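You operate a simulated robot arm through the tools that you are given. There is no shell and no other tool.

You are at the controls of a simulated two-armed robot. One attempt, no reset.

TASK
Grip the black block in the vice, rub its rust off with the green pad and tray it.
Fine: lock the vice lever before rubbing; pad back; free and open the vice; white tray. Set down upright: what you pick out. What is to be rubbed or washed off counts as gone when no trace of it is left.

The check looks at the end state, three seconds after you hand in, the way a careful person would. Anything else that was tipped, shoved, dropped, spilled or broken makes it a failure.

THE ROBOT
Two 7-joint arms with fingered hands on one trunk that stands fixed in place. Base frame: the origin is at the foot of the trunk, x ahead of it, y to its left, z up. Lengths are in m, angles in rad, forces in N, time in s.
The left shoulder is at [0.07, 0.172, 1.352], the right one opposite. Payload 5 kg a hand.
The tool frame of a hand sits at the grasp point between the pads (the TCP): z along the fingers, y along the line on which they close. The tips reach 0.043 m beyond it. Largest opening 0.144 m; the body of the gripper starts 0.05 m behind the TCP. The gripper is a hand of 5 fingers: y runs from the thumb to the fingers, the wrist lies at [-0.021, -0.124, -0.221] in the tool frame.
Orientation is that of the tool frame in the base frame, as [roll, pitch, yaw] about the fixed x, y, z axes, in that order (R = Rz(yaw) Ry(pitch) Rx(roll)). With the fingers straight down and the wrist toward the robot, the tool's x, y and z point along [0, 1, 0], [1, 0, 0] and [0, 0, -1] of the base frame.

THE INTERFACE
- The arms move only by the tool step_arm. It takes "left_motion", "right_motion" or both (then of equal length, played together; a hand with none holds still); each is a list of rows, each a list of 6 numbers: the shift along the tool's x, y, z in m, then the turn, a rotation vector about the tool's x, y, z in rad. In form: [[tx, ty, tz, rx, ry, rz], ...]. A call has 1 to 20 rows; each row shifts and turns the commanded pose from where the row before left it, along the tool's axes as they then stand. Rows are played at 5 a second. More than 0.05 m and 0.15 rad between two rows, and nothing of the call is played. Where a pose cannot be reached the arm comes as near as it can. A force on the tool above 50 N (or 10 N above the force at the start of the call, whichever is more), or a blocked arm, ends the call early, and 0.2 s more pass. In this call time passes only in rows, and 0.2 s behind the last. The reply holds the time, the measured pose of the TCP, the force on the tool along the base axes, the opening and the grip force, in the units named above and with some noise, with the torque about the TCP (base axes, N m) and any sound that the robot's microphone picked up.
- Cameras (640 x 400 px; columns grow to the right, rows downward): "scene" is now at [0.117, 0.0482, 1.5717]; the picture's right is [0.57, -0.82, 0.00], its down [-0.56, -0.39, -0.73] and it looks along [0.60, 0.42, -0.69] (base axes); focal length 309 px, centre (320, 200). "left" rides on the left gripper at [-0.086, -0.108, -0.168] in its tool frame; the picture's right is [-0.80, -0.28, 0.53], its down [0.54, -0.73, 0.42] and it looks along [0.27, 0.63, 0.73] (tool axes); focal length 275 px, centre (320, 200). "right" rides on the right gripper at [0.086, -0.108, -0.168] in its tool frame; the picture's right is [-0.80, 0.28, -0.53], its down [-0.54, -0.73, 0.42] and it looks along [-0.27, 0.63, 0.73] (tool axes); focal length 275 px, centre (320, 200). There is no depth. A picture from a camera that has moved, and an enlarged one, comes with that camera's place and axes in the base frame and with its lens.
- grab_frame(camera): a new picture of that camera. No time passes.
- lift_body(by): slides the trunk up (or, below 0, down) by that many m; the arms and the scene camera ride with it, the base frame stays. It gives what a move gives, with no picture.
- finger_targets(index, middle, ring, little, thumb_bend, thumb_turn, hand): sets how far each is bent, from 0 (flat) to 1 (curled in); at 0.3 the hand is open as for a grip, at 0.7 the pads meet at the TCP. One left out holds its place. A second passes; each finger stops where it meets its share of the squeeze, and holds until it gets a number again. It is the only way to open and close the hand. It gives what a move gives, with no picture; readings hold the bend of each and the force on index, middle, ring, little, thumb and palm. thumb_turn goes from beside the hand (0) to across from the fingers (1), as for a grip.
- aim_head(pan, tilt): turns the head with the scene camera to pan (to the left, within 1.501 rad either way) and tilt (down, from -0.506 to 1.204), counted from straight ahead of the robot. It gives what a move gives.
- zoom(camera, box): a new picture of the part [left, top, right, bottom] of that camera's present view, enlarged. No time passes.
- finish_job(): hands the job in; it is judged then, once.

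Places have to be worked out from the pictures, the camera data and where the tool is seen. Open the grippers and draw the arms clear of the work before you hand the job in, unless the task says otherwise.

The tools are called after "Request:" as name(argument=value, ...) on one line, values as JSON. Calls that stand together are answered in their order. step_arm: Moves the arms, as the interface text tells. Its arguments: {"type":"object","properties":{"left_motion":{"type":"array","items":{"type":"array","items":{"type":"number"}}},"right_motion":{"type":"array","items":{"type":"array","items":{"type":"number"}}}},"required":[]} The other tools are called the same way: lift_body (by) slides the trunk up or down; finger_targets (index, middle, ring, little, thumb_bend, thumb_turn, hand) moves the fingers one by one; aim_head (pan, tilt) turns the head that bears the scene camera; grab_frame (camera) takes a picture; zoom (camera, box) takes an enlarged picture of a part of a camera's view; finish_job () hands the job in.

At the start:

```text
time_s: 0.0
left_position: [0.4426, 0.5336, 1.1912]
left_tool_rot: [-3.141, 0.0, 1.57]
left_force: [-0.9, 0.7, -0.3]
left_moment: [0.03, 0.01, -0.02]
left_gripper_width: 0.1437
left_grip_force: 0.0
left_shape: jaw
left_bend: [0.3, 0.3, 0.3, 0.3, 0.3, 0.98]
left_finger forces: [0.0, 0.0, 0.0, 0.1, 0.1, 0.0]
right_position: [0.8444, 0.0054, 1.1703]
right_tool_rot: [-3.141, 0.0, 1.573]
right_force: [0.7, -0.8, -0.4]
right_moment: [0.0, -0.02, -0.01]
right_gripper_width: 0.1436
right_grip_force: 0.1
right_shape: jaw
right_bend: [0.3, 0.3, 0.3, 0.3, 0.3, 0.98]
right_finger forces: [0.0, 0.0, 0.0, 0.0, 0.0, 0.0]
trunk travel left (down, up): [-0.45, 0.49]
head pan, tilt: [0.609, 0.757]
```

scene: 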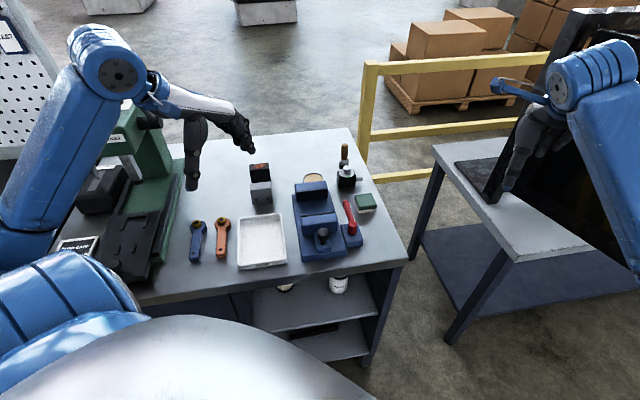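
right: 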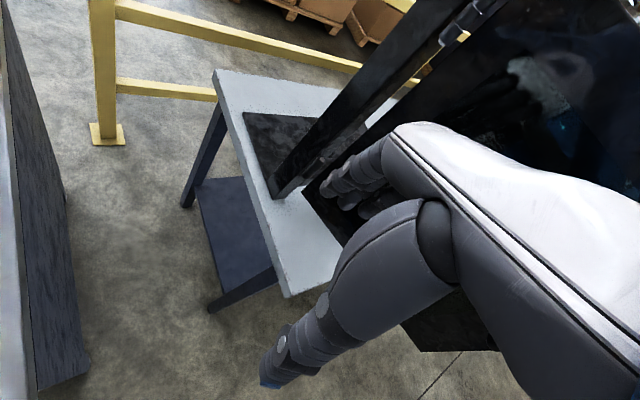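
left: 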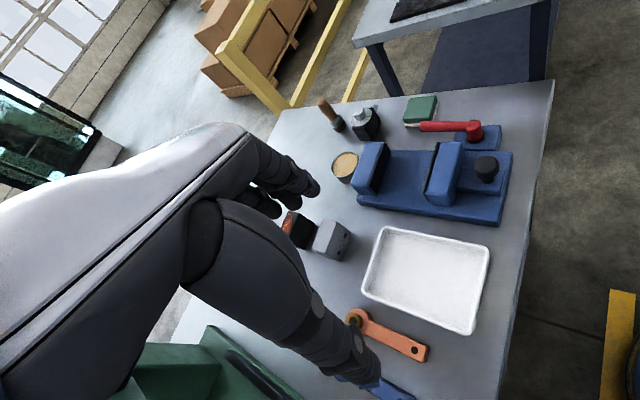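

I start by looking closer at the bench: the blocks, the vice with the red lever, the green pad and the white tray.

Request:
zoom(camera="scene", box=[220, 130, 400, 280])

Request:
zoom(camera="left", box=[260, 80, 560, 350])

```text
2.67 times, centred on (310, 205) of scene
camera zoom: at [0.117, 0.0482, 1.5717], right [0.57, -0.82, 0.0], down [-0.56, -0.39, -0.73], along [0.6, 0.42, -0.69], focal length 824 px, centre (347, 187)
```

zoom: 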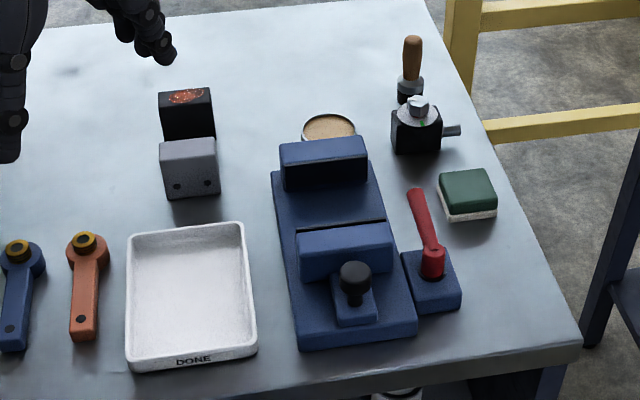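

```text
1.48 times, centred on (410, 215) of left
camera zoom: at [0.3347, 0.4486, 1.3588], right [-0.28, -0.8, -0.53], down [-0.73, 0.54, -0.42], along [0.63, 0.27, -0.73], focal length 408 px, centre (187, 178)
```

zoom: 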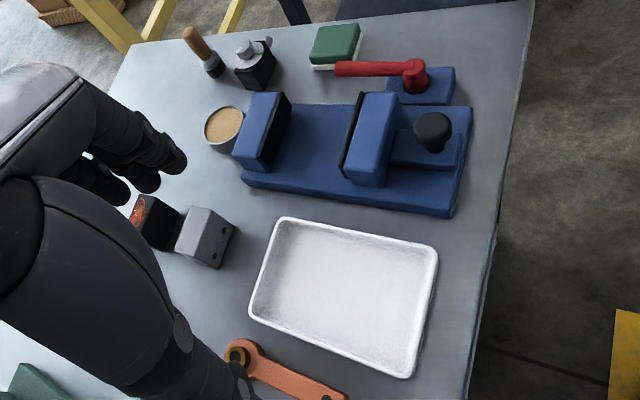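

I zoom closer on the blocks and on the vice with its lever, to see the markings and where the rust lies.

Request:
zoom(camera="scene", box=[240, 150, 290, 212])

Request:
zoom(camera="scene", box=[290, 170, 380, 270])

Request:
zoom(camera="left", box=[270, 190, 370, 270])

Request:
zoom(camera="left", box=[320, 80, 530, 230])

```text
6.45 times, centred on (265, 181) of scene
camera zoom: at [0.117, 0.0482, 1.5717], right [0.57, -0.82, 0.0], down [-0.56, -0.39, -0.73], along [0.6, 0.42, -0.69], focal length 1994 px, centre (675, 323)
```

zoom: 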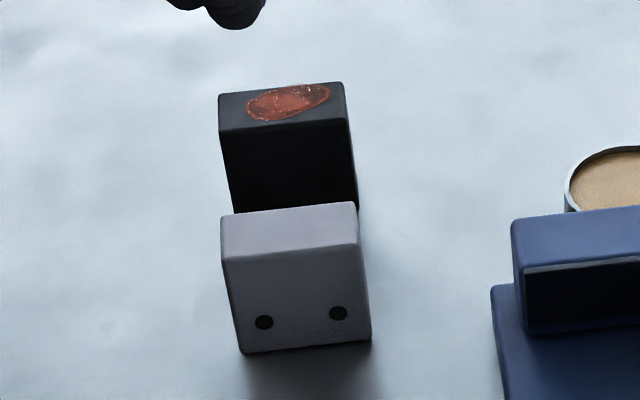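

```text
4.00 times, centred on (335, 220) of scene
camera zoom: at [0.117, 0.0482, 1.5717], right [0.57, -0.82, 0.0], down [-0.56, -0.39, -0.73], along [0.6, 0.42, -0.69], focal length 1236 px, centre (260, 120)
```

zoom: 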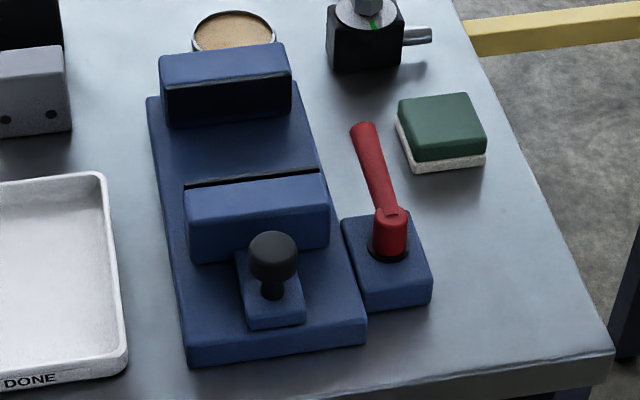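

```text
5.00 times, centred on (320, 230) of left
camera zoom: at [0.3347, 0.4486, 1.3588], right [-0.28, -0.8, -0.53], down [-0.73, 0.54, -0.42], along [0.63, 0.27, -0.73], focal length 1376 px, centre (320, 50)
```

zoom: 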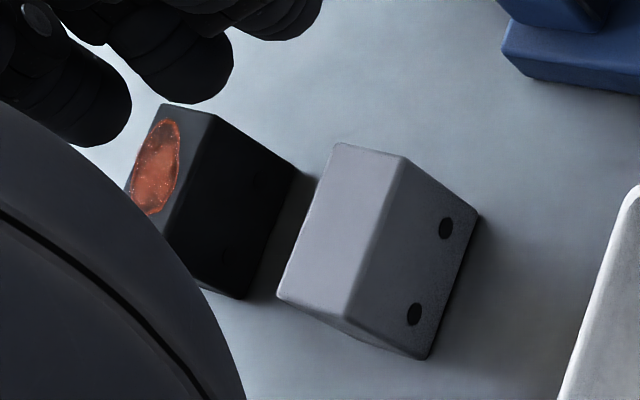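

```text
2.67 times, centred on (425, 155) of left
camera zoom: at [0.3347, 0.4486, 1.3588], right [-0.28, -0.8, -0.53], down [-0.73, 0.54, -0.42], along [0.63, 0.27, -0.73], focal length 734 px, centre (40, 320)
```

zoom: 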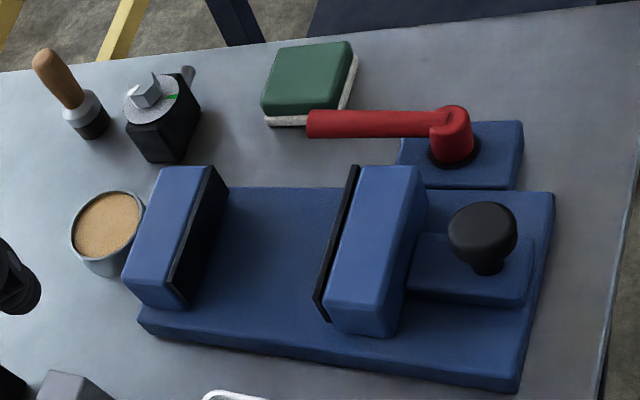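

The bench runs at about 45° to the base axes: "away" is u=(0.707,0.707) and "right" is w=(0.707,-0.707). By my triangulation the table is at z≈0.885, the black block is about 0.064×0.032×0.067 near (0.674,0.680), and the open vice lies around (0.64,0.43). I turn the left hand by 45° to match the bench, then look again.

Request:
step_arm(left_motion=[[0, 0, 0, 0, 0, -0.131], [0, 0, 0, 0, 0, -0.131], [0, 0, 0, 0, 0, -0.131], [0, 0, 0, 0, 0, -0.131], [0, 0, 0, 0, 0, -0.131], [0, 0, 0, 0, 0, -0.131]])

Request:
grab_frame(camera="left")

Request:
grab_frame(camera="scene")

```text
time_s: 1.4
left_position: [0.4438, 0.536, 1.192]
left_tool_rot: [-3.14, -0.002, 2.36]
left_force: [0.0, 0.4, 0.6]
left_moment: [0.05, -0.01, 0.04]
left_gripper_width: 0.1438
left_grip_force: 0.1
left_shape: jaw
left_bend: [0.3, 0.3, 0.3, 0.3, 0.3, 0.98]
left_finger forces: [0.0, 0.0, 0.0, 0.1, 0.0, 0.1]
right_position: [0.8442, 0.0062, 1.1707]
right_tool_rot: [-3.141, 0.0, 1.573]
right_force: [0.4, 0.7, 0.3]
right_moment: [0.02, 0.0, -0.01]
right_gripper_width: 0.1436
right_grip_force: 0.1
right_shape: jaw
right_bend: [0.3, 0.3, 0.3, 0.3, 0.3, 0.98]
right_finger forces: [0.0, 0.0, 0.1, 0.0, 0.0, 0.0]
trunk travel left (down, up): [-0.45, 0.49]
head pan, tilt: [0.609, 0.757]
```

```text
taken
camera left: at [0.429, 0.3985, 1.3592], right [0.36, -0.76, -0.53], down [-0.9, -0.13, -0.42], along [0.25, 0.63, -0.73], focal length 275 px, centre (320, 200)
```

left: 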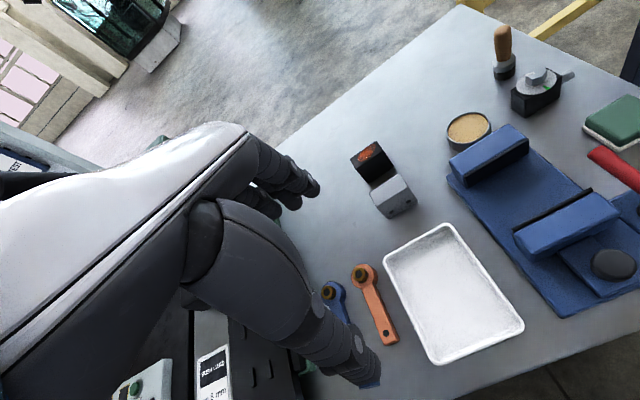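

```text
taken
camera scene: at [0.1165, 0.0479, 1.5717], right [0.57, -0.82, 0.0], down [-0.56, -0.39, -0.73], along [0.6, 0.42, -0.69], focal length 309 px, centre (320, 200)
```

scene: 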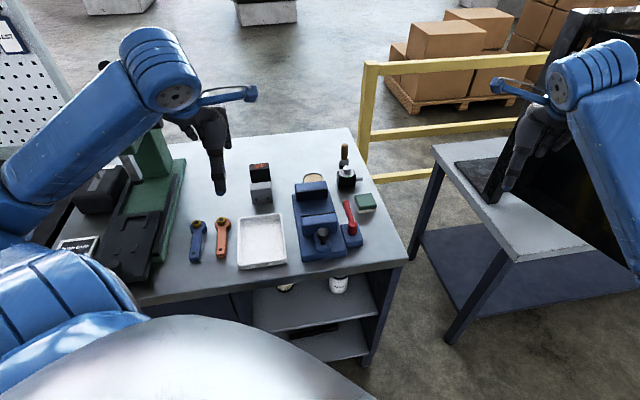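

The left camera now sees both blocks clearly, so I zoom in to refine their positions.

Request:
zoom(camera="left", box=[330, 120, 430, 230])

Request:
zoom(camera="left", box=[430, 80, 640, 320])

Request:
zoom(camera="scene", box=[140, 60, 280, 210])

```text
3.64 times, centred on (380, 175) of left
camera zoom: at [0.429, 0.3985, 1.3592], right [0.36, -0.76, -0.53], down [-0.9, -0.13, -0.42], along [0.25, 0.63, -0.73], focal length 1001 px, centre (102, 291)
```

zoom: 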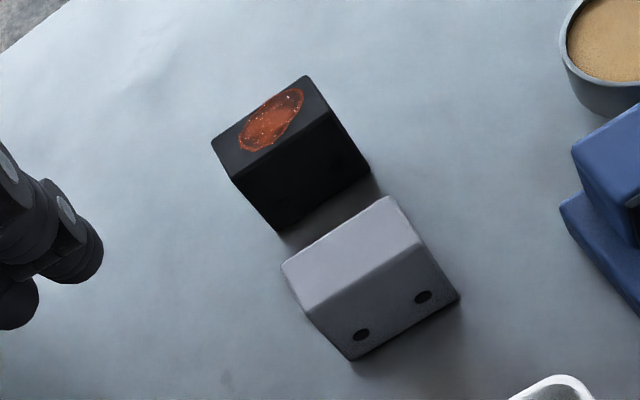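

```text
1.67 times, centred on (535, 200) of left
camera zoom: at [0.429, 0.3985, 1.3592], right [0.36, -0.76, -0.53], down [-0.9, -0.13, -0.42], along [0.25, 0.63, -0.73], focal length 459 px, centre (-38, 200)
```

zoom: 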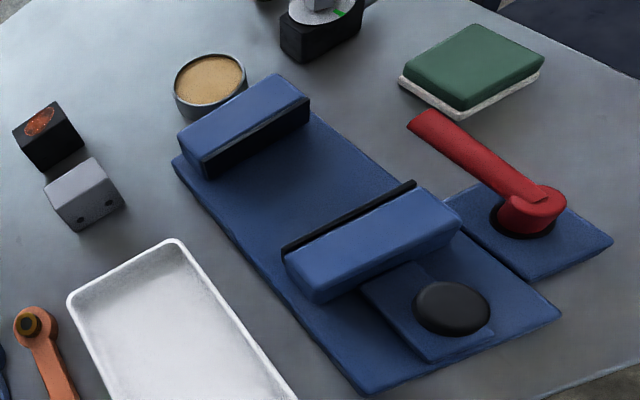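

```text
2.67 times, centred on (210, 135) of scene
camera zoom: at [0.1165, 0.0479, 1.5717], right [0.57, -0.82, 0.0], down [-0.56, -0.39, -0.73], along [0.6, 0.42, -0.69], focal length 824 px, centre (613, 373)
```

zoom: 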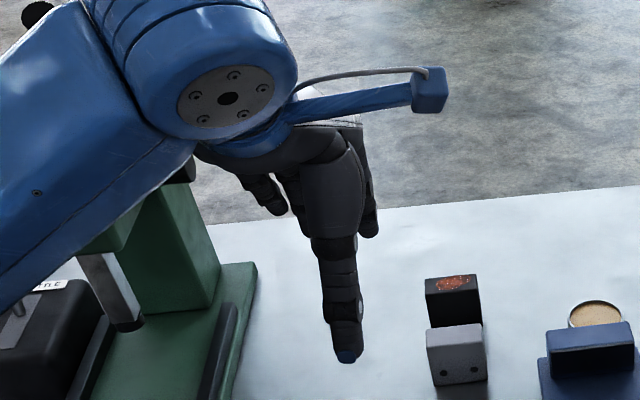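

Both views put the black block's centre at about (0.676,0.682) with its top at z≈0.952. I move the left hand above it, high up, and pre-shape the fingers for a narrower opening.

Request:
step_arm(left_motion=[[-0.009, 0.038, 0.02, 0, 0, 0], [-0.009, 0.038, 0.02, 0, 0, 0], [-0.009, 0.038, 0.02, 0, 0, 0], [-0.009, 0.038, 0.02, 0, 0, 0], [-0.009, 0.038, 0.02, 0, 0, 0], [-0.009, 0.038, 0.02, 0, 0, 0], [-0.008, 0.039, 0.02, 0, 0, 0]])

Request:
finger_targets(hand="left", index=0.46, middle=0.46, ring=0.46, little=0.46, thumb_bend=0.46, thumb_turn=1.0)

Request:
grab_frame(camera="left")

Request:
grab_frame(camera="scene")

```text
time_s: 3.0
left_position: [0.6763, 0.6817, 1.0494]
left_tool_rot: [-3.14, 0.0, 2.358]
left_force: [-0.5, 0.5, -1.3]
left_moment: [-0.04, 0.02, 0.02]
left_gripper_width: 0.1438
left_grip_force: 0.0
left_shape: jaw
left_bend: [0.3, 0.3, 0.3, 0.3, 0.3, 0.98]
left_finger forces: [0.0, 0.0, 0.1, 0.0, 0.0, 0.0]
right_position: [0.8456, 0.0052, 1.1687]
right_tool_rot: [-3.139, 0.002, 1.573]
right_force: [-0.7, -0.3, -0.3]
right_moment: [-0.02, 0.0, -0.01]
right_gripper_width: 0.1437
right_grip_force: 0.0
right_shape: jaw
right_bend: [0.3, 0.3, 0.3, 0.3, 0.3, 0.98]
right_finger forces: [0.0, 0.0, 0.0, 0.1, 0.0, 0.0]
trunk travel left (down, up): [-0.45, 0.49]
head pan, tilt: [0.609, 0.757]
```

```text
time_s: 4.0
left_position: [0.675, 0.68, 1.051]
left_tool_rot: [-3.141, 0.0, 2.358]
left_force: [0.3, 0.1, -0.1]
left_moment: [0.01, -0.04, 0.01]
left_gripper_width: 0.0937
left_grip_force: 0.0
left_shape: fingers
left_bend: [0.46, 0.46, 0.46, 0.46, 0.46, 0.99]
left_finger forces: [0.1, 0.0, 0.0, 0.0, 0.0, 0.0]
right_position: [0.8452, 0.0057, 1.1715]
right_tool_rot: [3.141, 0.001, 1.573]
right_force: [-1.0, -0.3, 0.2]
right_moment: [0.02, 0.03, -0.03]
right_gripper_width: 0.1436
right_grip_force: 0.2
right_shape: jaw
right_bend: [0.3, 0.3, 0.3, 0.3, 0.3, 0.98]
right_finger forces: [0.0, 0.1, 0.0, 0.1, 0.0, 0.0]
trunk travel left (down, up): [-0.45, 0.49]
head pan, tilt: [0.609, 0.757]
```

```text
taken
camera left: at [0.6591, 0.5432, 1.2188], right [0.36, -0.76, -0.53], down [-0.9, -0.13, -0.42], along [0.25, 0.63, -0.73], focal length 275 px, centre (320, 200)
```

left: 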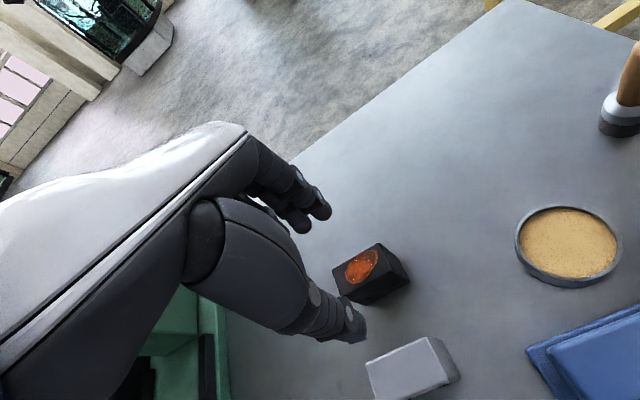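

```text
taken
camera scene: at [0.1173, 0.0483, 1.5717], right [0.57, -0.82, 0.0], down [-0.56, -0.39, -0.73], along [0.6, 0.42, -0.69], focal length 309 px, centre (320, 200)
```

scene: 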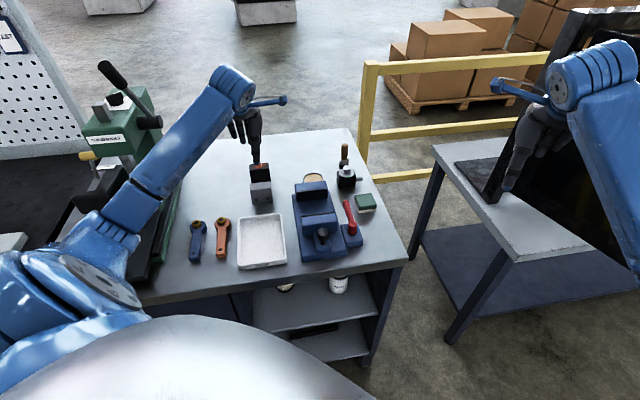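

The hand is above the block, so I zoom in to check the centring before going down.

Request:
zoom(camera="left", box=[280, 160, 480, 400])

Request:
zoom(camera="scene", box=[200, 60, 320, 220])

```text
1.67 times, centred on (380, 280) of left
camera zoom: at [0.6591, 0.5432, 1.2188], right [0.36, -0.76, -0.53], down [-0.9, -0.13, -0.42], along [0.25, 0.63, -0.73], focal length 459 px, centre (220, 67)
```

zoom: 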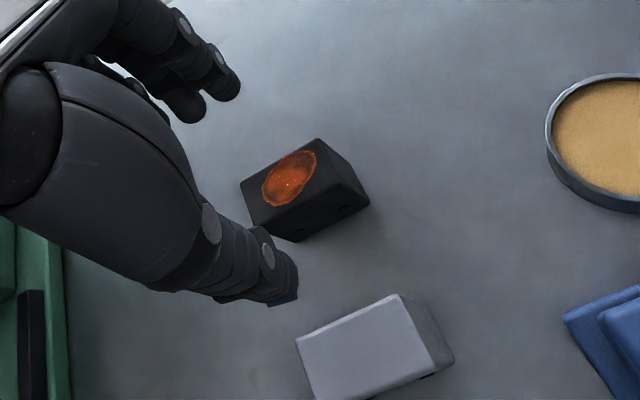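

```text
2.50 times, centred on (260, 140) of scene
camera zoom: at [0.1173, 0.0483, 1.5717], right [0.57, -0.82, 0.0], down [-0.56, -0.39, -0.73], along [0.6, 0.42, -0.69], focal length 773 px, centre (470, 350)
```

zoom: 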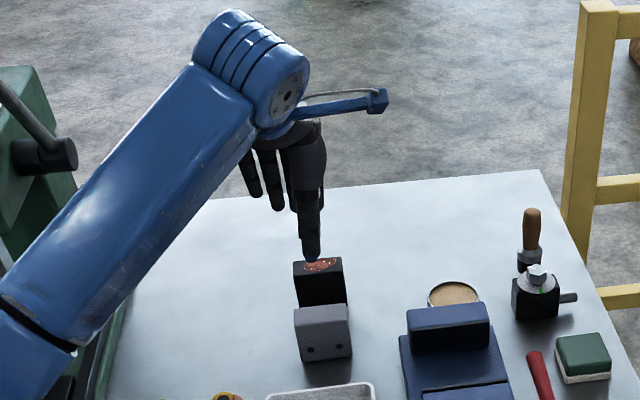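

I need finer corners of the block to confirm the offset I see from this view, so I zoom tighter.

Request:
zoom(camera="left", box=[325, 235, 415, 315])

Request:
zoom(camera="scene", box=[235, 130, 285, 210])

```text
5.00 times, centred on (370, 275) of left
camera zoom: at [0.6591, 0.5432, 1.2188], right [0.36, -0.76, -0.53], down [-0.9, -0.13, -0.42], along [0.25, 0.63, -0.73], focal length 1376 px, centre (70, -175)
```

zoom: 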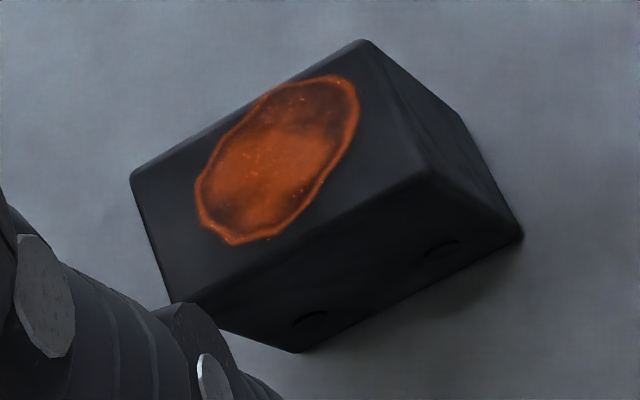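

```text
5.00 times, centred on (260, 170) of scene
camera zoom: at [0.1173, 0.0483, 1.5717], right [0.57, -0.82, 0.0], down [-0.56, -0.39, -0.73], along [0.6, 0.42, -0.69], focal length 1545 px, centre (620, 350)
```

zoom: 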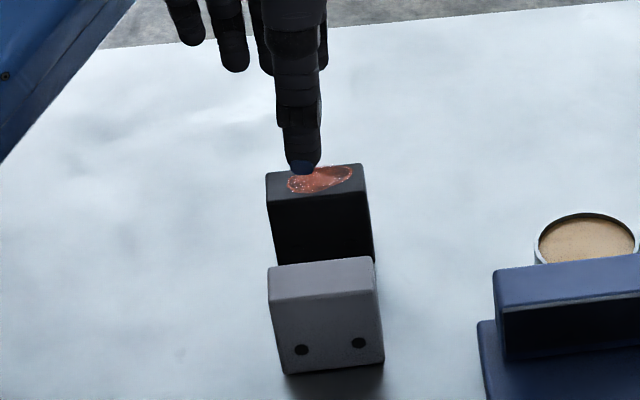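

The block's top centre sits about (-3 mm, +7 mm) from my TCP in tool axes. I descend with that correction to z≈0.938.

Request:
step_arm(left_motion=[[-0.001, 0.003, 0.03, 0, 0, 0], [-0.001, 0.002, 0.03, 0, 0, 0], [0, 0.001, 0.027, 0, 0, 0], [0, 0, 0.025, 0, 0, 0]])

Request:
grab_frame(camera="left")

Request:
zoom(camera="scene", box=[220, 90, 320, 210])

```text
time_s: 5.0
left_position: [0.6817, 0.6819, 0.9403]
left_tool_rot: [-3.141, 0.0, 2.358]
left_force: [0.5, 0.2, -0.2]
left_moment: [-0.02, 0.02, -0.02]
left_gripper_width: 0.0936
left_grip_force: 0.0
left_shape: fingers
left_bend: [0.46, 0.46, 0.46, 0.46, 0.46, 0.99]
left_finger forces: [0.0, 0.0, 0.0, 0.0, 0.0, 0.0]
right_position: [0.8445, 0.0053, 1.1697]
right_tool_rot: [-3.141, 0.0, 1.571]
right_force: [0.1, 0.3, 0.4]
right_moment: [-0.01, -0.01, 0.02]
right_gripper_width: 0.1436
right_grip_force: 0.1
right_shape: jaw
right_bend: [0.3, 0.3, 0.3, 0.3, 0.3, 0.98]
right_finger forces: [0.1, 0.0, 0.0, 0.0, 0.0, 0.1]
trunk travel left (down, up): [-0.45, 0.49]
head pan, tilt: [0.609, 0.757]
```

```text
taken
camera left: at [0.6665, 0.5448, 1.1075], right [0.36, -0.76, -0.53], down [-0.9, -0.13, -0.42], along [0.25, 0.63, -0.73], focal length 275 px, centre (320, 200)
```

left: 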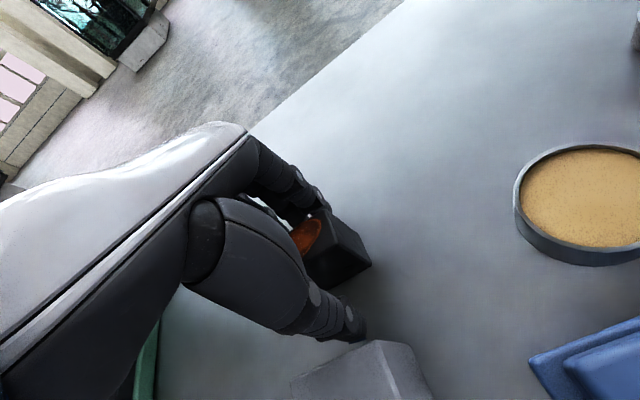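

```text
3.33 times, centred on (270, 150) of scene
camera zoom: at [0.1177, 0.0486, 1.5717], right [0.57, -0.82, 0.0], down [-0.56, -0.39, -0.73], along [0.6, 0.42, -0.69], focal length 1030 px, centre (487, 367)
```

zoom: 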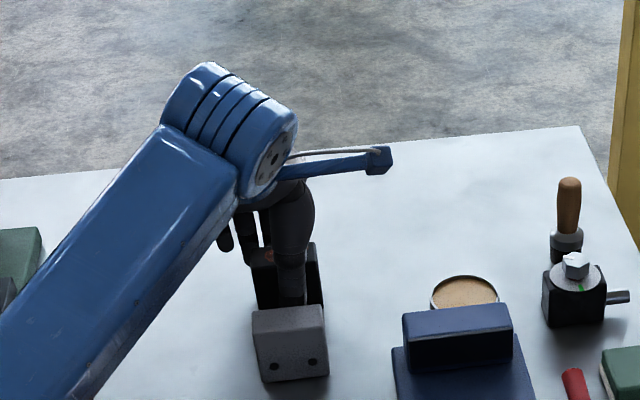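

The hand straddles the block, with the thumb in the gap to the grey block, so I close the fingers on it.

Request:
finger_targets(hand="left", index=0.72, middle=0.72, ring=0.72, little=0.72, thumb_bend=0.72, thumb_turn=1.0)

Request:
grab_frame(camera="left")

Request:
zoom(camera="scene", box=[220, 90, 320, 210])

```text
time_s: 6.0
left_position: [0.6813, 0.6825, 0.9406]
left_tool_rot: [-3.141, -0.001, 2.359]
left_force: [-0.5, 0.9, 1.1]
left_moment: [-0.02, -0.05, -0.01]
left_gripper_width: 0.038
left_grip_force: 23.9
left_shape: fingers
left_bend: [0.63, 0.66, 0.71, 0.72, 0.61, 1.0]
left_finger forces: [11.3, 7.7, 5.2, 0.0, 23.5, 0.0]
right_position: [0.8446, 0.0054, 1.1699]
right_tool_rot: [3.14, 0.001, 1.573]
right_force: [0.4, 0.3, 0.1]
right_moment: [-0.02, 0.01, 0.02]
right_gripper_width: 0.1437
right_grip_force: 0.0
right_shape: jaw
right_bend: [0.3, 0.3, 0.3, 0.3, 0.3, 0.98]
right_finger forces: [0.0, 0.0, 0.0, 0.1, 0.0, 0.0]
trunk travel left (down, up): [-0.45, 0.49]
head pan, tilt: [0.609, 0.757]
```

```text
taken
camera left: at [0.666, 0.5445, 1.1078], right [0.36, -0.76, -0.53], down [-0.9, -0.13, -0.42], along [0.25, 0.63, -0.73], focal length 275 px, centre (320, 200)
```

left: 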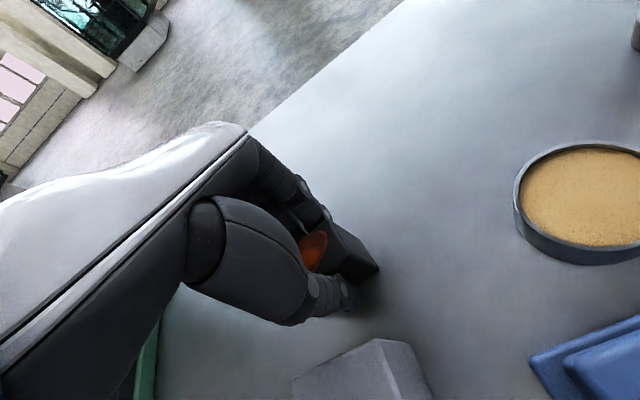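

```text
3.33 times, centred on (270, 150) of scene
camera zoom: at [0.117, 0.0484, 1.5717], right [0.57, -0.82, 0.0], down [-0.56, -0.39, -0.73], along [0.6, 0.42, -0.69], focal length 1030 px, centre (487, 367)
```

zoom: 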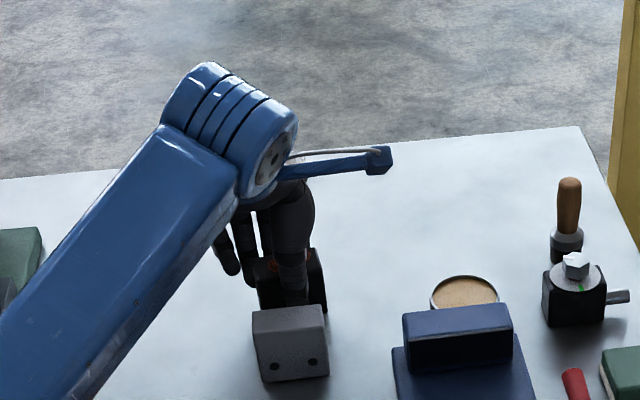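

Grip force is 24 N. The unequal finger bends suggest the block may have yawed a little in the hand, so I look closely before lifting.

Request:
zoom(camera="left", box=[270, 180, 410, 340])

Request:
zoom(camera="scene", box=[235, 145, 285, 210])

```text
2.50 times, centred on (340, 260) of left
camera zoom: at [0.666, 0.5445, 1.1078], right [0.36, -0.76, -0.53], down [-0.9, -0.13, -0.42], along [0.25, 0.63, -0.73], focal length 688 px, centre (270, 50)
```

zoom: 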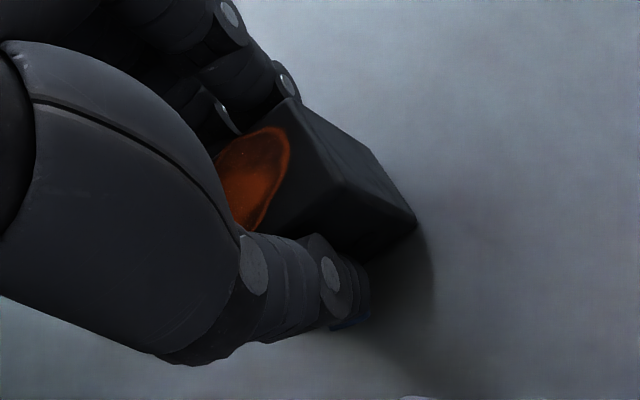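

```text
6.15 times, centred on (260, 178) of scene
camera zoom: at [0.117, 0.0484, 1.5717], right [0.57, -0.82, 0.0], down [-0.56, -0.39, -0.73], along [0.6, 0.42, -0.69], focal length 1902 px, centre (689, 338)
```

zoom: 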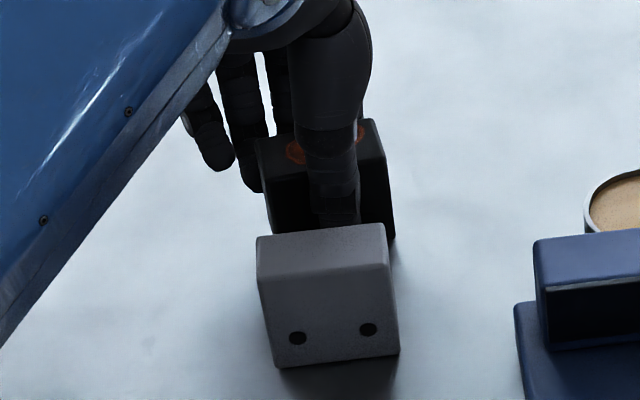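

The block yawed a few degrees in the hand, which I can compensate with the wrist. I lift it straight up about 0.11 m and check.

Request:
step_arm(left_motion=[[0, 0, -0.015, 0, 0, 0], [0, 0, -0.03, 0, 0, 0], [0, 0, -0.035, 0, 0, 0], [0, 0, -0.035, 0, 0, 0]])

Request:
zoom(camera="left", box=[270, 180, 410, 340])

Request:
zoom(camera="scene", box=[220, 100, 320, 210])

```text
time_s: 7.0
left_position: [0.6808, 0.6838, 1.0562]
left_tool_rot: [-3.14, -0.001, 2.359]
left_force: [-0.1, -0.5, -4.4]
left_moment: [0.05, 0.02, -0.01]
left_gripper_width: 0.0385
left_grip_force: 23.5
left_shape: fingers
left_bend: [0.63, 0.66, 0.71, 0.72, 0.61, 1.0]
left_finger forces: [10.6, 7.4, 5.2, 0.0, 23.5, 0.0]
right_position: [0.8448, 0.0054, 1.17]
right_tool_rot: [3.141, -0.001, 1.573]
right_force: [-0.6, -0.3, -0.5]
right_moment: [-0.02, 0.01, 0.0]
right_gripper_width: 0.1436
right_grip_force: 0.0
right_shape: jaw
right_bend: [0.3, 0.3, 0.3, 0.3, 0.3, 0.98]
right_finger forces: [0.0, 0.1, 0.1, 0.0, 0.0, 0.0]
trunk travel left (down, up): [-0.45, 0.49]
head pan, tilt: [0.609, 0.757]
```

```text
2.50 times, centred on (340, 260) of left
camera zoom: at [0.6651, 0.5466, 1.2226], right [0.36, -0.76, -0.53], down [-0.9, -0.13, -0.42], along [0.25, 0.63, -0.73], focal length 688 px, centre (270, 50)
```

zoom: 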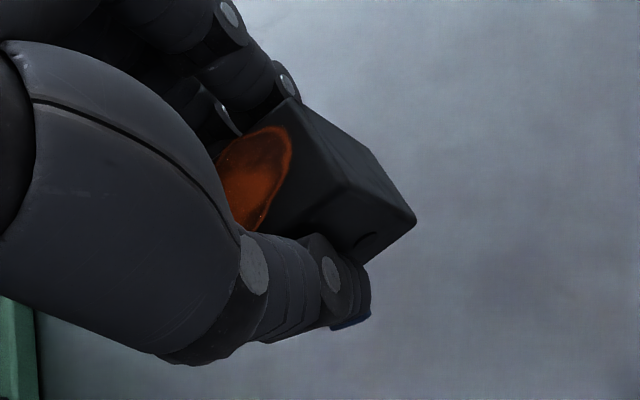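

```text
3.64 times, centred on (270, 155) of scene
camera zoom: at [0.1173, 0.0478, 1.5716], right [0.57, -0.82, 0.0], down [-0.56, -0.39, -0.73], along [0.6, 0.42, -0.69], focal length 1124 px, centre (502, 364)
```

zoom: 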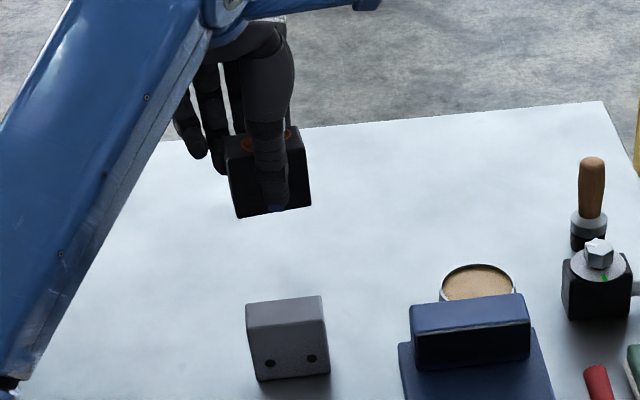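

The block is off the table and held. I take sharper views of it in the hand to work out its tilt and offset before moving it over the vice.

Request:
zoom(camera="left", box=[310, 205, 370, 255])

Request:
zoom(camera="scene", box=[250, 120, 310, 170])

Request:
grab_frame(camera="right")

```text
8.00 times, centred on (340, 230) of left
camera zoom: at [0.6651, 0.5466, 1.2226], right [0.36, -0.76, -0.53], down [-0.9, -0.13, -0.42], along [0.25, 0.63, -0.73], focal length 2202 px, centre (160, -40)
```

zoom: 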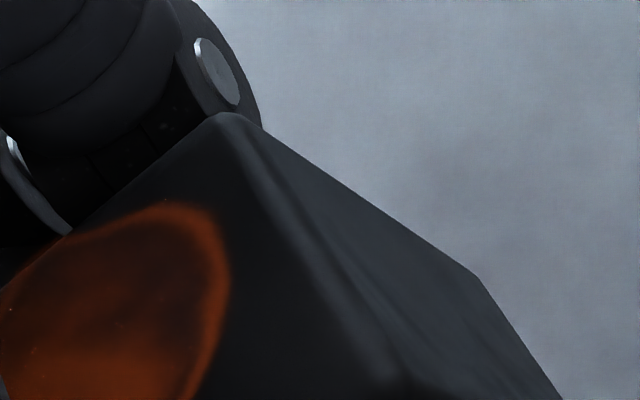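

```text
8.00 times, centred on (280, 145) of scene
camera zoom: at [0.1173, 0.0478, 1.5716], right [0.57, -0.82, 0.0], down [-0.56, -0.39, -0.73], along [0.6, 0.42, -0.69], focal length 2472 px, centre (640, 640)
```

zoom: 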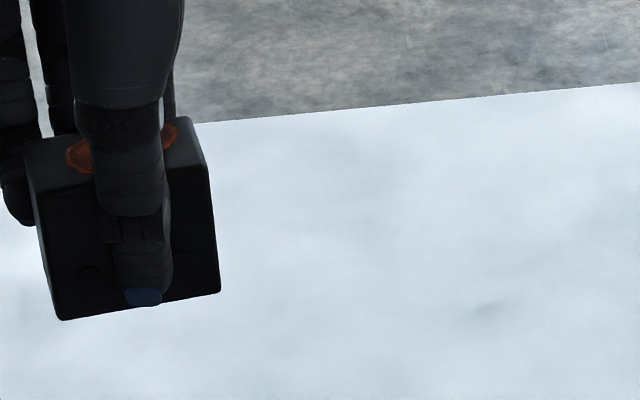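

```text
taken
camera right: at [0.7367, 0.0908, 1.3382], right [0.29, -0.8, 0.53], down [-0.73, -0.54, -0.42], along [0.63, -0.27, -0.73], focal length 275 px, centre (320, 200)
```

right: 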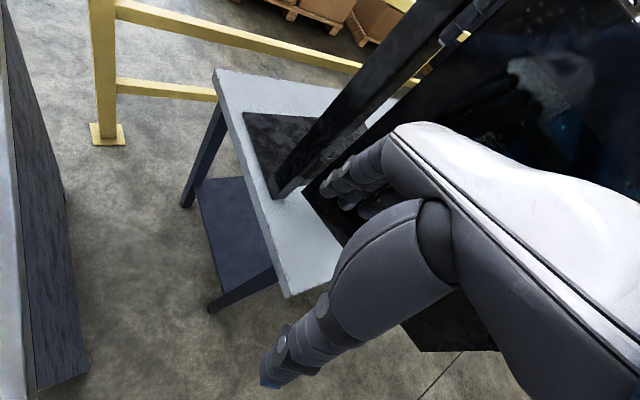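

Both cameras agree that the block hangs about 5–6° yawed and 7° tilted, its bottom about 0.063 m below the TCP. I carry it over the vice gap, aiming for the block centre at u≈0.757, w≈0.147, with the rotation correction at the end.

Request:
step_arm(left_motion=[[-0.0216, -0.0286, -0.002, 0, 0, 0], [-0.0216, -0.0286, -0.002, 0, 0, 0], [-0.0216, -0.0286, -0.001, 0, 0, 0], [-0.0216, -0.0286, 0, 0, 0, 0], [-0.0216, -0.0286, 0, 0, 0, 0], [-0.0216, -0.0286, 0, 0, 0, 0], [-0.0216, -0.0284, 0, 0, 0, 0], [0, 0, 0, 0, 0, 0.096], [0, 0, 0, 0.06, 0, 0], [0, 0, 0, 0.06, 0, 0]])

Request:
grab_frame(camera="left")

Request:
zoom(camera="scene", box=[270, 140, 390, 280])

```text
time_s: 9.2
left_position: [0.6473, 0.4348, 1.0591]
left_tool_rot: [-3.018, 0.0, 2.261]
left_force: [0.3, -0.3, -4.6]
left_moment: [-0.02, -0.02, 0.02]
left_gripper_width: 0.0386
left_grip_force: 23.3
left_shape: fingers
left_bend: [0.63, 0.66, 0.71, 0.72, 0.61, 1.0]
left_finger forces: [10.4, 7.5, 5.1, 0.1, 22.8, 0.0]
right_position: [0.8444, 0.0058, 1.1706]
right_tool_rot: [-3.14, 0.001, 1.572]
right_force: [0.0, 1.1, 0.4]
right_moment: [-0.04, 0.0, 0.0]
right_gripper_width: 0.1438
right_grip_force: 0.1
right_shape: jaw
right_bend: [0.3, 0.3, 0.3, 0.3, 0.3, 0.98]
right_finger forces: [0.1, 0.0, 0.0, 0.0, 0.1, 0.0]
trunk travel left (down, up): [-0.45, 0.49]
head pan, tilt: [0.609, 0.757]
```

```text
taken
camera left: at [0.6345, 0.3132, 1.2377], right [0.24, -0.83, -0.5], down [-0.94, -0.07, -0.33], along [0.24, 0.55, -0.8], focal length 275 px, centre (320, 200)
```

left: 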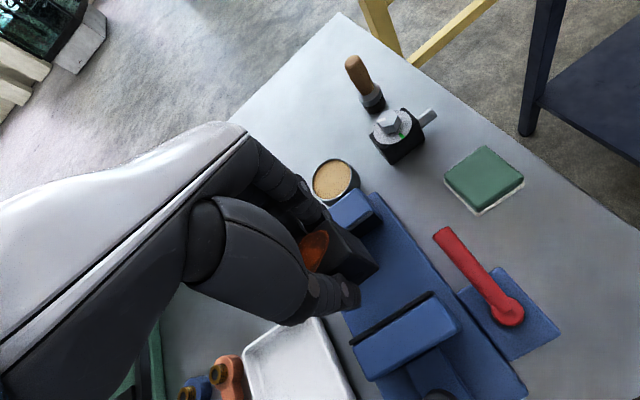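

```text
2.86 times, centred on (330, 210) of scene
camera zoom: at [0.1173, 0.0494, 1.5716], right [0.57, -0.82, 0.0], down [-0.56, -0.39, -0.73], along [0.6, 0.41, -0.69], focal length 883 px, centre (291, 171)
```

zoom: 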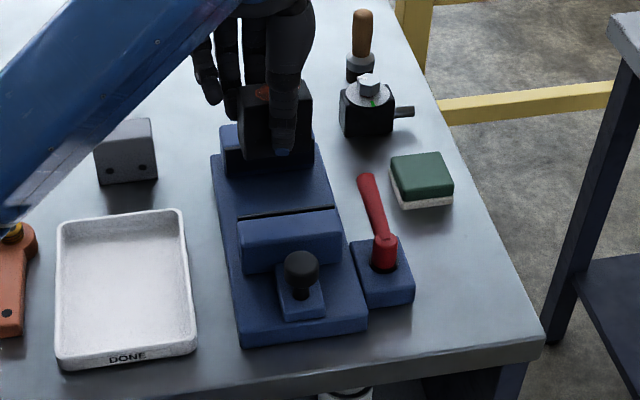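

The block hangs between the jaws in plan. I zoom both views to verify alignment with the jaws before I lower.

Request:
zoom(camera="scene", box=[285, 155, 355, 235])

Request:
zoom(camera="left", box=[290, 180, 480, 380])

```text
5.00 times, centred on (320, 195) of scene
camera zoom: at [0.1173, 0.0494, 1.5716], right [0.57, -0.82, 0.0], down [-0.56, -0.39, -0.73], along [0.6, 0.41, -0.69], focal length 1545 px, centre (320, 225)
```

zoom: 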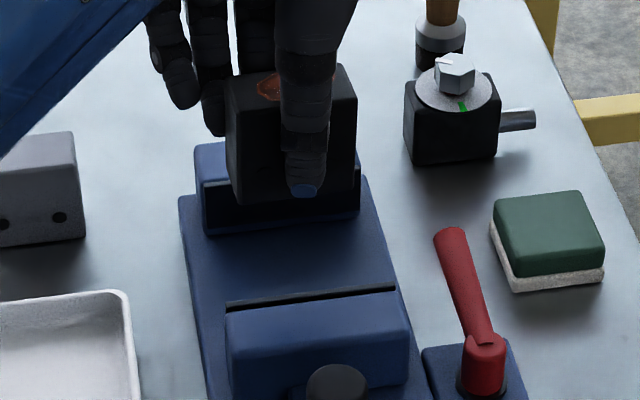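

```text
2.00 times, centred on (385, 280) of left
camera zoom: at [0.6345, 0.3132, 1.2377], right [0.24, -0.83, -0.5], down [-0.94, -0.07, -0.33], along [0.24, 0.55, -0.8], focal length 551 px, centre (190, 40)
```

zoom: 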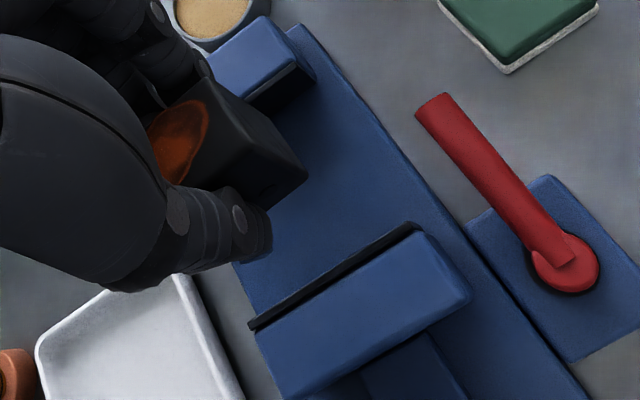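

The block spans w≈0.112–0.179 and is parallel to the jaws, which leave a gap of u≈0.706–0.806. I shift 7 mm toward the robot to centre it, lower 6 cm and check clearances.

Request:
step_arm(left_motion=[[0, -0.007, 0.0008, 0, 0, 0], [0, 0.0024, 0.0199, 0, 0, 0], [0, 0.0024, 0.0199, 0, 0, 0], [0, 0.0024, 0.0199, 0, 0, 0]])

Request:
zoom(camera="scene", box=[285, 155, 355, 235])

Request:
zoom(camera="left", box=[270, 170, 460, 350])

```text
time_s: 10.2
left_position: [0.6414, 0.4299, 0.9994]
left_tool_rot: [-3.022, 0.0, 2.26]
left_force: [0.7, -0.3, -4.1]
left_moment: [0.02, 0.0, -0.01]
left_gripper_width: 0.0383
left_grip_force: 22.9
left_shape: fingers
left_bend: [0.63, 0.66, 0.71, 0.72, 0.61, 1.0]
left_finger forces: [10.5, 7.4, 5.0, 0.0, 22.9, 0.0]
right_position: [0.8456, 0.0046, 1.1705]
right_tool_rot: [-3.141, 0.002, 1.575]
right_force: [0.3, 0.4, 0.4]
right_moment: [0.0, 0.03, 0.0]
right_gripper_width: 0.1435
right_grip_force: 0.0
right_shape: jaw
right_bend: [0.3, 0.3, 0.3, 0.3, 0.3, 0.98]
right_finger forces: [0.0, 0.1, 0.0, 0.0, 0.0, 0.1]
trunk travel left (down, up): [-0.45, 0.49]
head pan, tilt: [0.609, 0.757]
```

```text
5.00 times, centred on (320, 195) of scene
camera zoom: at [0.1175, 0.0484, 1.5717], right [0.57, -0.82, 0.0], down [-0.56, -0.39, -0.73], along [0.6, 0.42, -0.69], focal length 1545 px, centre (320, 225)
```

zoom: 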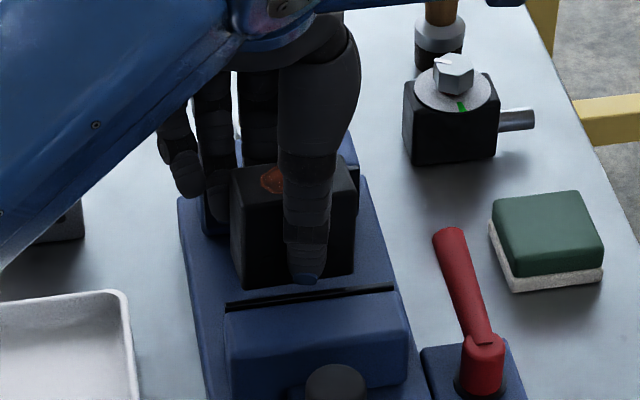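

```text
2.22 times, centred on (365, 260) of left
camera zoom: at [0.6291, 0.308, 1.1786], right [0.24, -0.83, -0.5], down [-0.94, -0.07, -0.33], along [0.24, 0.55, -0.8], focal length 612 px, centre (220, 67)
```

zoom: 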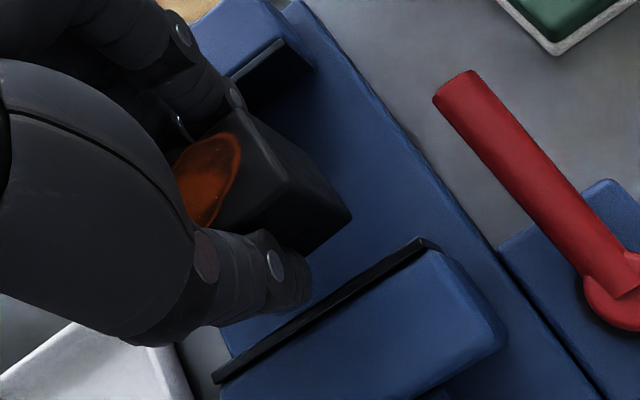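

The margins to both jaws look like 7–10 mm on each side. I lower in small steps and watch the force for contact with the vice bed.

Request:
step_arm(left_motion=[[0, 0.0008, 0.0069, 0, 0, 0], [0, 0.0007, 0.006, 0, 0, 0], [0, 0.0006, 0.005, 0, 0, 0], [0, 0.0005, 0.004, 0, 0, 0]])

Request:
zoom(camera="scene", box=[285, 155, 355, 235])

Request:
zoom(camera="left", box=[270, 170, 460, 350])

```text
time_s: 11.2
left_position: [0.6413, 0.4306, 0.98]
left_tool_rot: [-3.027, 0.001, 2.264]
left_force: [2.6, 3.0, 13.9]
left_moment: [0.48, -0.37, 0.12]
left_gripper_width: 0.0377
left_grip_force: 47.8
left_shape: fingers
left_bend: [0.63, 0.66, 0.71, 0.72, 0.62, 1.0]
left_finger forces: [12.3, 32.3, 4.3, 0.0, 46.2, 0.0]
right_position: [0.8444, 0.0046, 1.1724]
right_tool_rot: [3.142, 0.0, 1.572]
right_force: [0.2, -0.5, -0.5]
right_moment: [-0.02, -0.02, -0.02]
right_gripper_width: 0.1438
right_grip_force: 0.0
right_shape: jaw
right_bend: [0.3, 0.3, 0.3, 0.3, 0.3, 0.98]
right_finger forces: [0.0, 0.0, 0.0, 0.0, 0.0, 0.0]
trunk travel left (down, up): [-0.45, 0.49]
head pan, tilt: [0.609, 0.757]
```

```text
5.00 times, centred on (320, 195) of scene
camera zoom: at [0.1159, 0.0475, 1.5721], right [0.57, -0.82, 0.0], down [-0.56, -0.39, -0.73], along [0.6, 0.42, -0.69], focal length 1545 px, centre (320, 225)
```

zoom: 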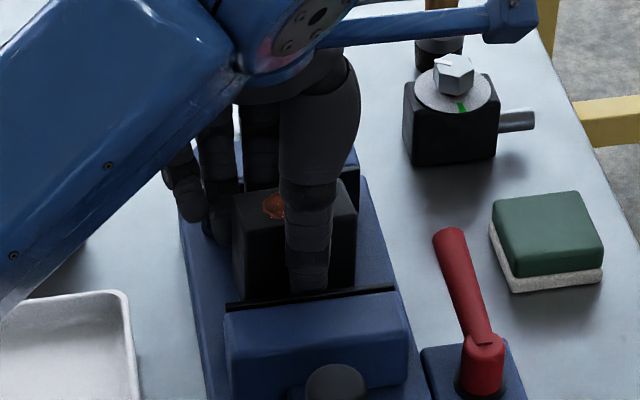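

```text
2.22 times, centred on (365, 260) of left
camera zoom: at [0.6289, 0.3078, 1.159], right [0.24, -0.83, -0.5], down [-0.94, -0.07, -0.34], along [0.24, 0.55, -0.8], focal length 612 px, centre (220, 67)
```

zoom: 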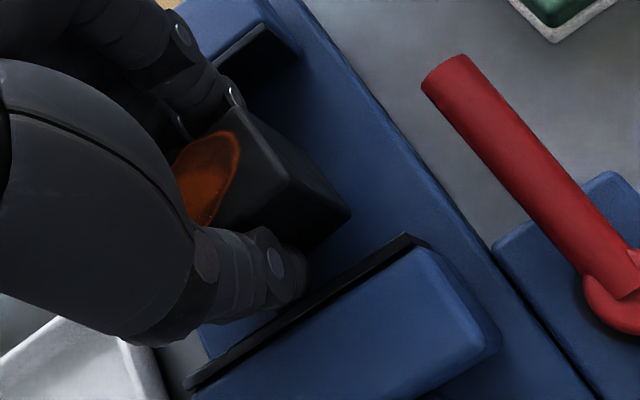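

The force rose by 18 N at TCP z=0.98, which matches the block bottom meeting the vice bed at about 0.917. I ease the load by 2 mm, then open the fingers only slightly since the jaws are close.

Request:
step_arm(left_motion=[[0, -0.0002, -0.0022, 0, 0, 0]])

Request:
finger_targets(hand="left", index=0.58, middle=0.61, ring=0.65, little=0.68, thumb_bend=0.56)

Request:
zoom(camera="scene", box=[285, 155, 355, 235])

Request:
zoom(camera="left", box=[270, 170, 460, 350])

```text
time_s: 11.6
left_position: [0.6426, 0.4307, 0.9796]
left_tool_rot: [-3.021, -0.001, 2.262]
left_force: [3.8, 4.4, 5.5]
left_moment: [0.86, -0.58, 0.08]
left_gripper_width: 0.0378
left_grip_force: 51.1
left_shape: fingers
left_bend: [0.62, 0.66, 0.71, 0.72, 0.62, 1.0]
left_finger forces: [12.9, 33.1, 4.8, 0.0, 50.7, 0.0]
right_position: [0.8447, 0.0049, 1.1701]
right_tool_rot: [3.141, 0.001, 1.573]
right_force: [0.1, -0.7, -0.1]
right_moment: [0.03, -0.02, -0.02]
right_gripper_width: 0.1438
right_grip_force: 0.1
right_shape: jaw
right_bend: [0.3, 0.3, 0.3, 0.3, 0.3, 0.98]
right_finger forces: [0.0, 0.1, 0.0, 0.0, 0.0, 0.0]
trunk travel left (down, up): [-0.45, 0.49]
head pan, tilt: [0.609, 0.757]
```

```text
time_s: 12.6
left_position: [0.6409, 0.4282, 0.9806]
left_tool_rot: [-3.022, 0.0, 2.262]
left_force: [-6.6, -3.4, 3.2]
left_moment: [0.4, -0.13, 0.55]
left_gripper_width: 0.048
left_grip_force: 27.1
left_shape: fingers
left_bend: [0.57, 0.65, 0.65, 0.68, 0.59, 0.99]
left_finger forces: [0.1, 31.4, 0.1, 0.1, 22.7, 0.0]
right_position: [0.8432, 0.0056, 1.1719]
right_tool_rot: [3.141, -0.001, 1.574]
right_force: [-0.3, -1.2, 1.2]
right_moment: [0.02, 0.02, -0.01]
right_gripper_width: 0.1438
right_grip_force: 0.1
right_shape: jaw
right_bend: [0.3, 0.3, 0.3, 0.3, 0.3, 0.98]
right_finger forces: [0.1, 0.0, 0.1, 0.1, 0.0, 0.1]
trunk travel left (down, up): [-0.45, 0.49]
head pan, tilt: [0.609, 0.757]
```

```text
5.00 times, centred on (320, 195) of scene
camera zoom: at [0.1159, 0.0473, 1.5718], right [0.57, -0.82, 0.0], down [-0.56, -0.39, -0.73], along [0.6, 0.42, -0.69], focal length 1545 px, centre (320, 225)
```

zoom: 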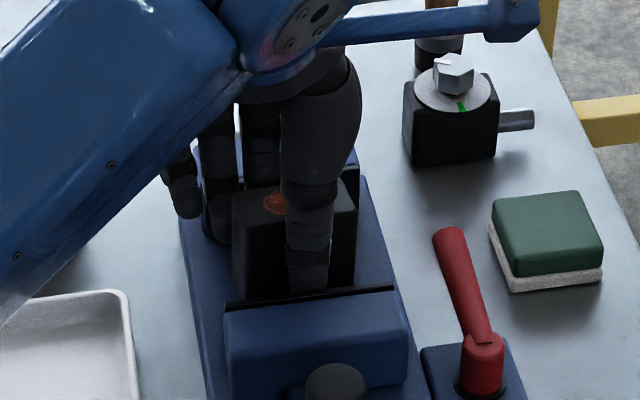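

```text
2.22 times, centred on (365, 260) of left
camera zoom: at [0.6287, 0.3068, 1.1597], right [0.24, -0.83, -0.5], down [-0.94, -0.07, -0.33], along [0.24, 0.55, -0.8], focal length 612 px, centre (220, 67)
```

zoom: 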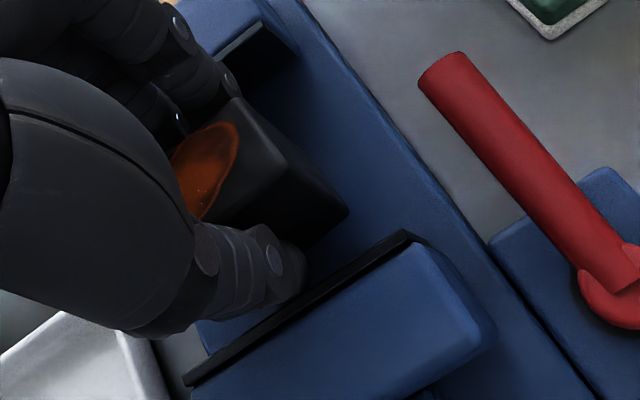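

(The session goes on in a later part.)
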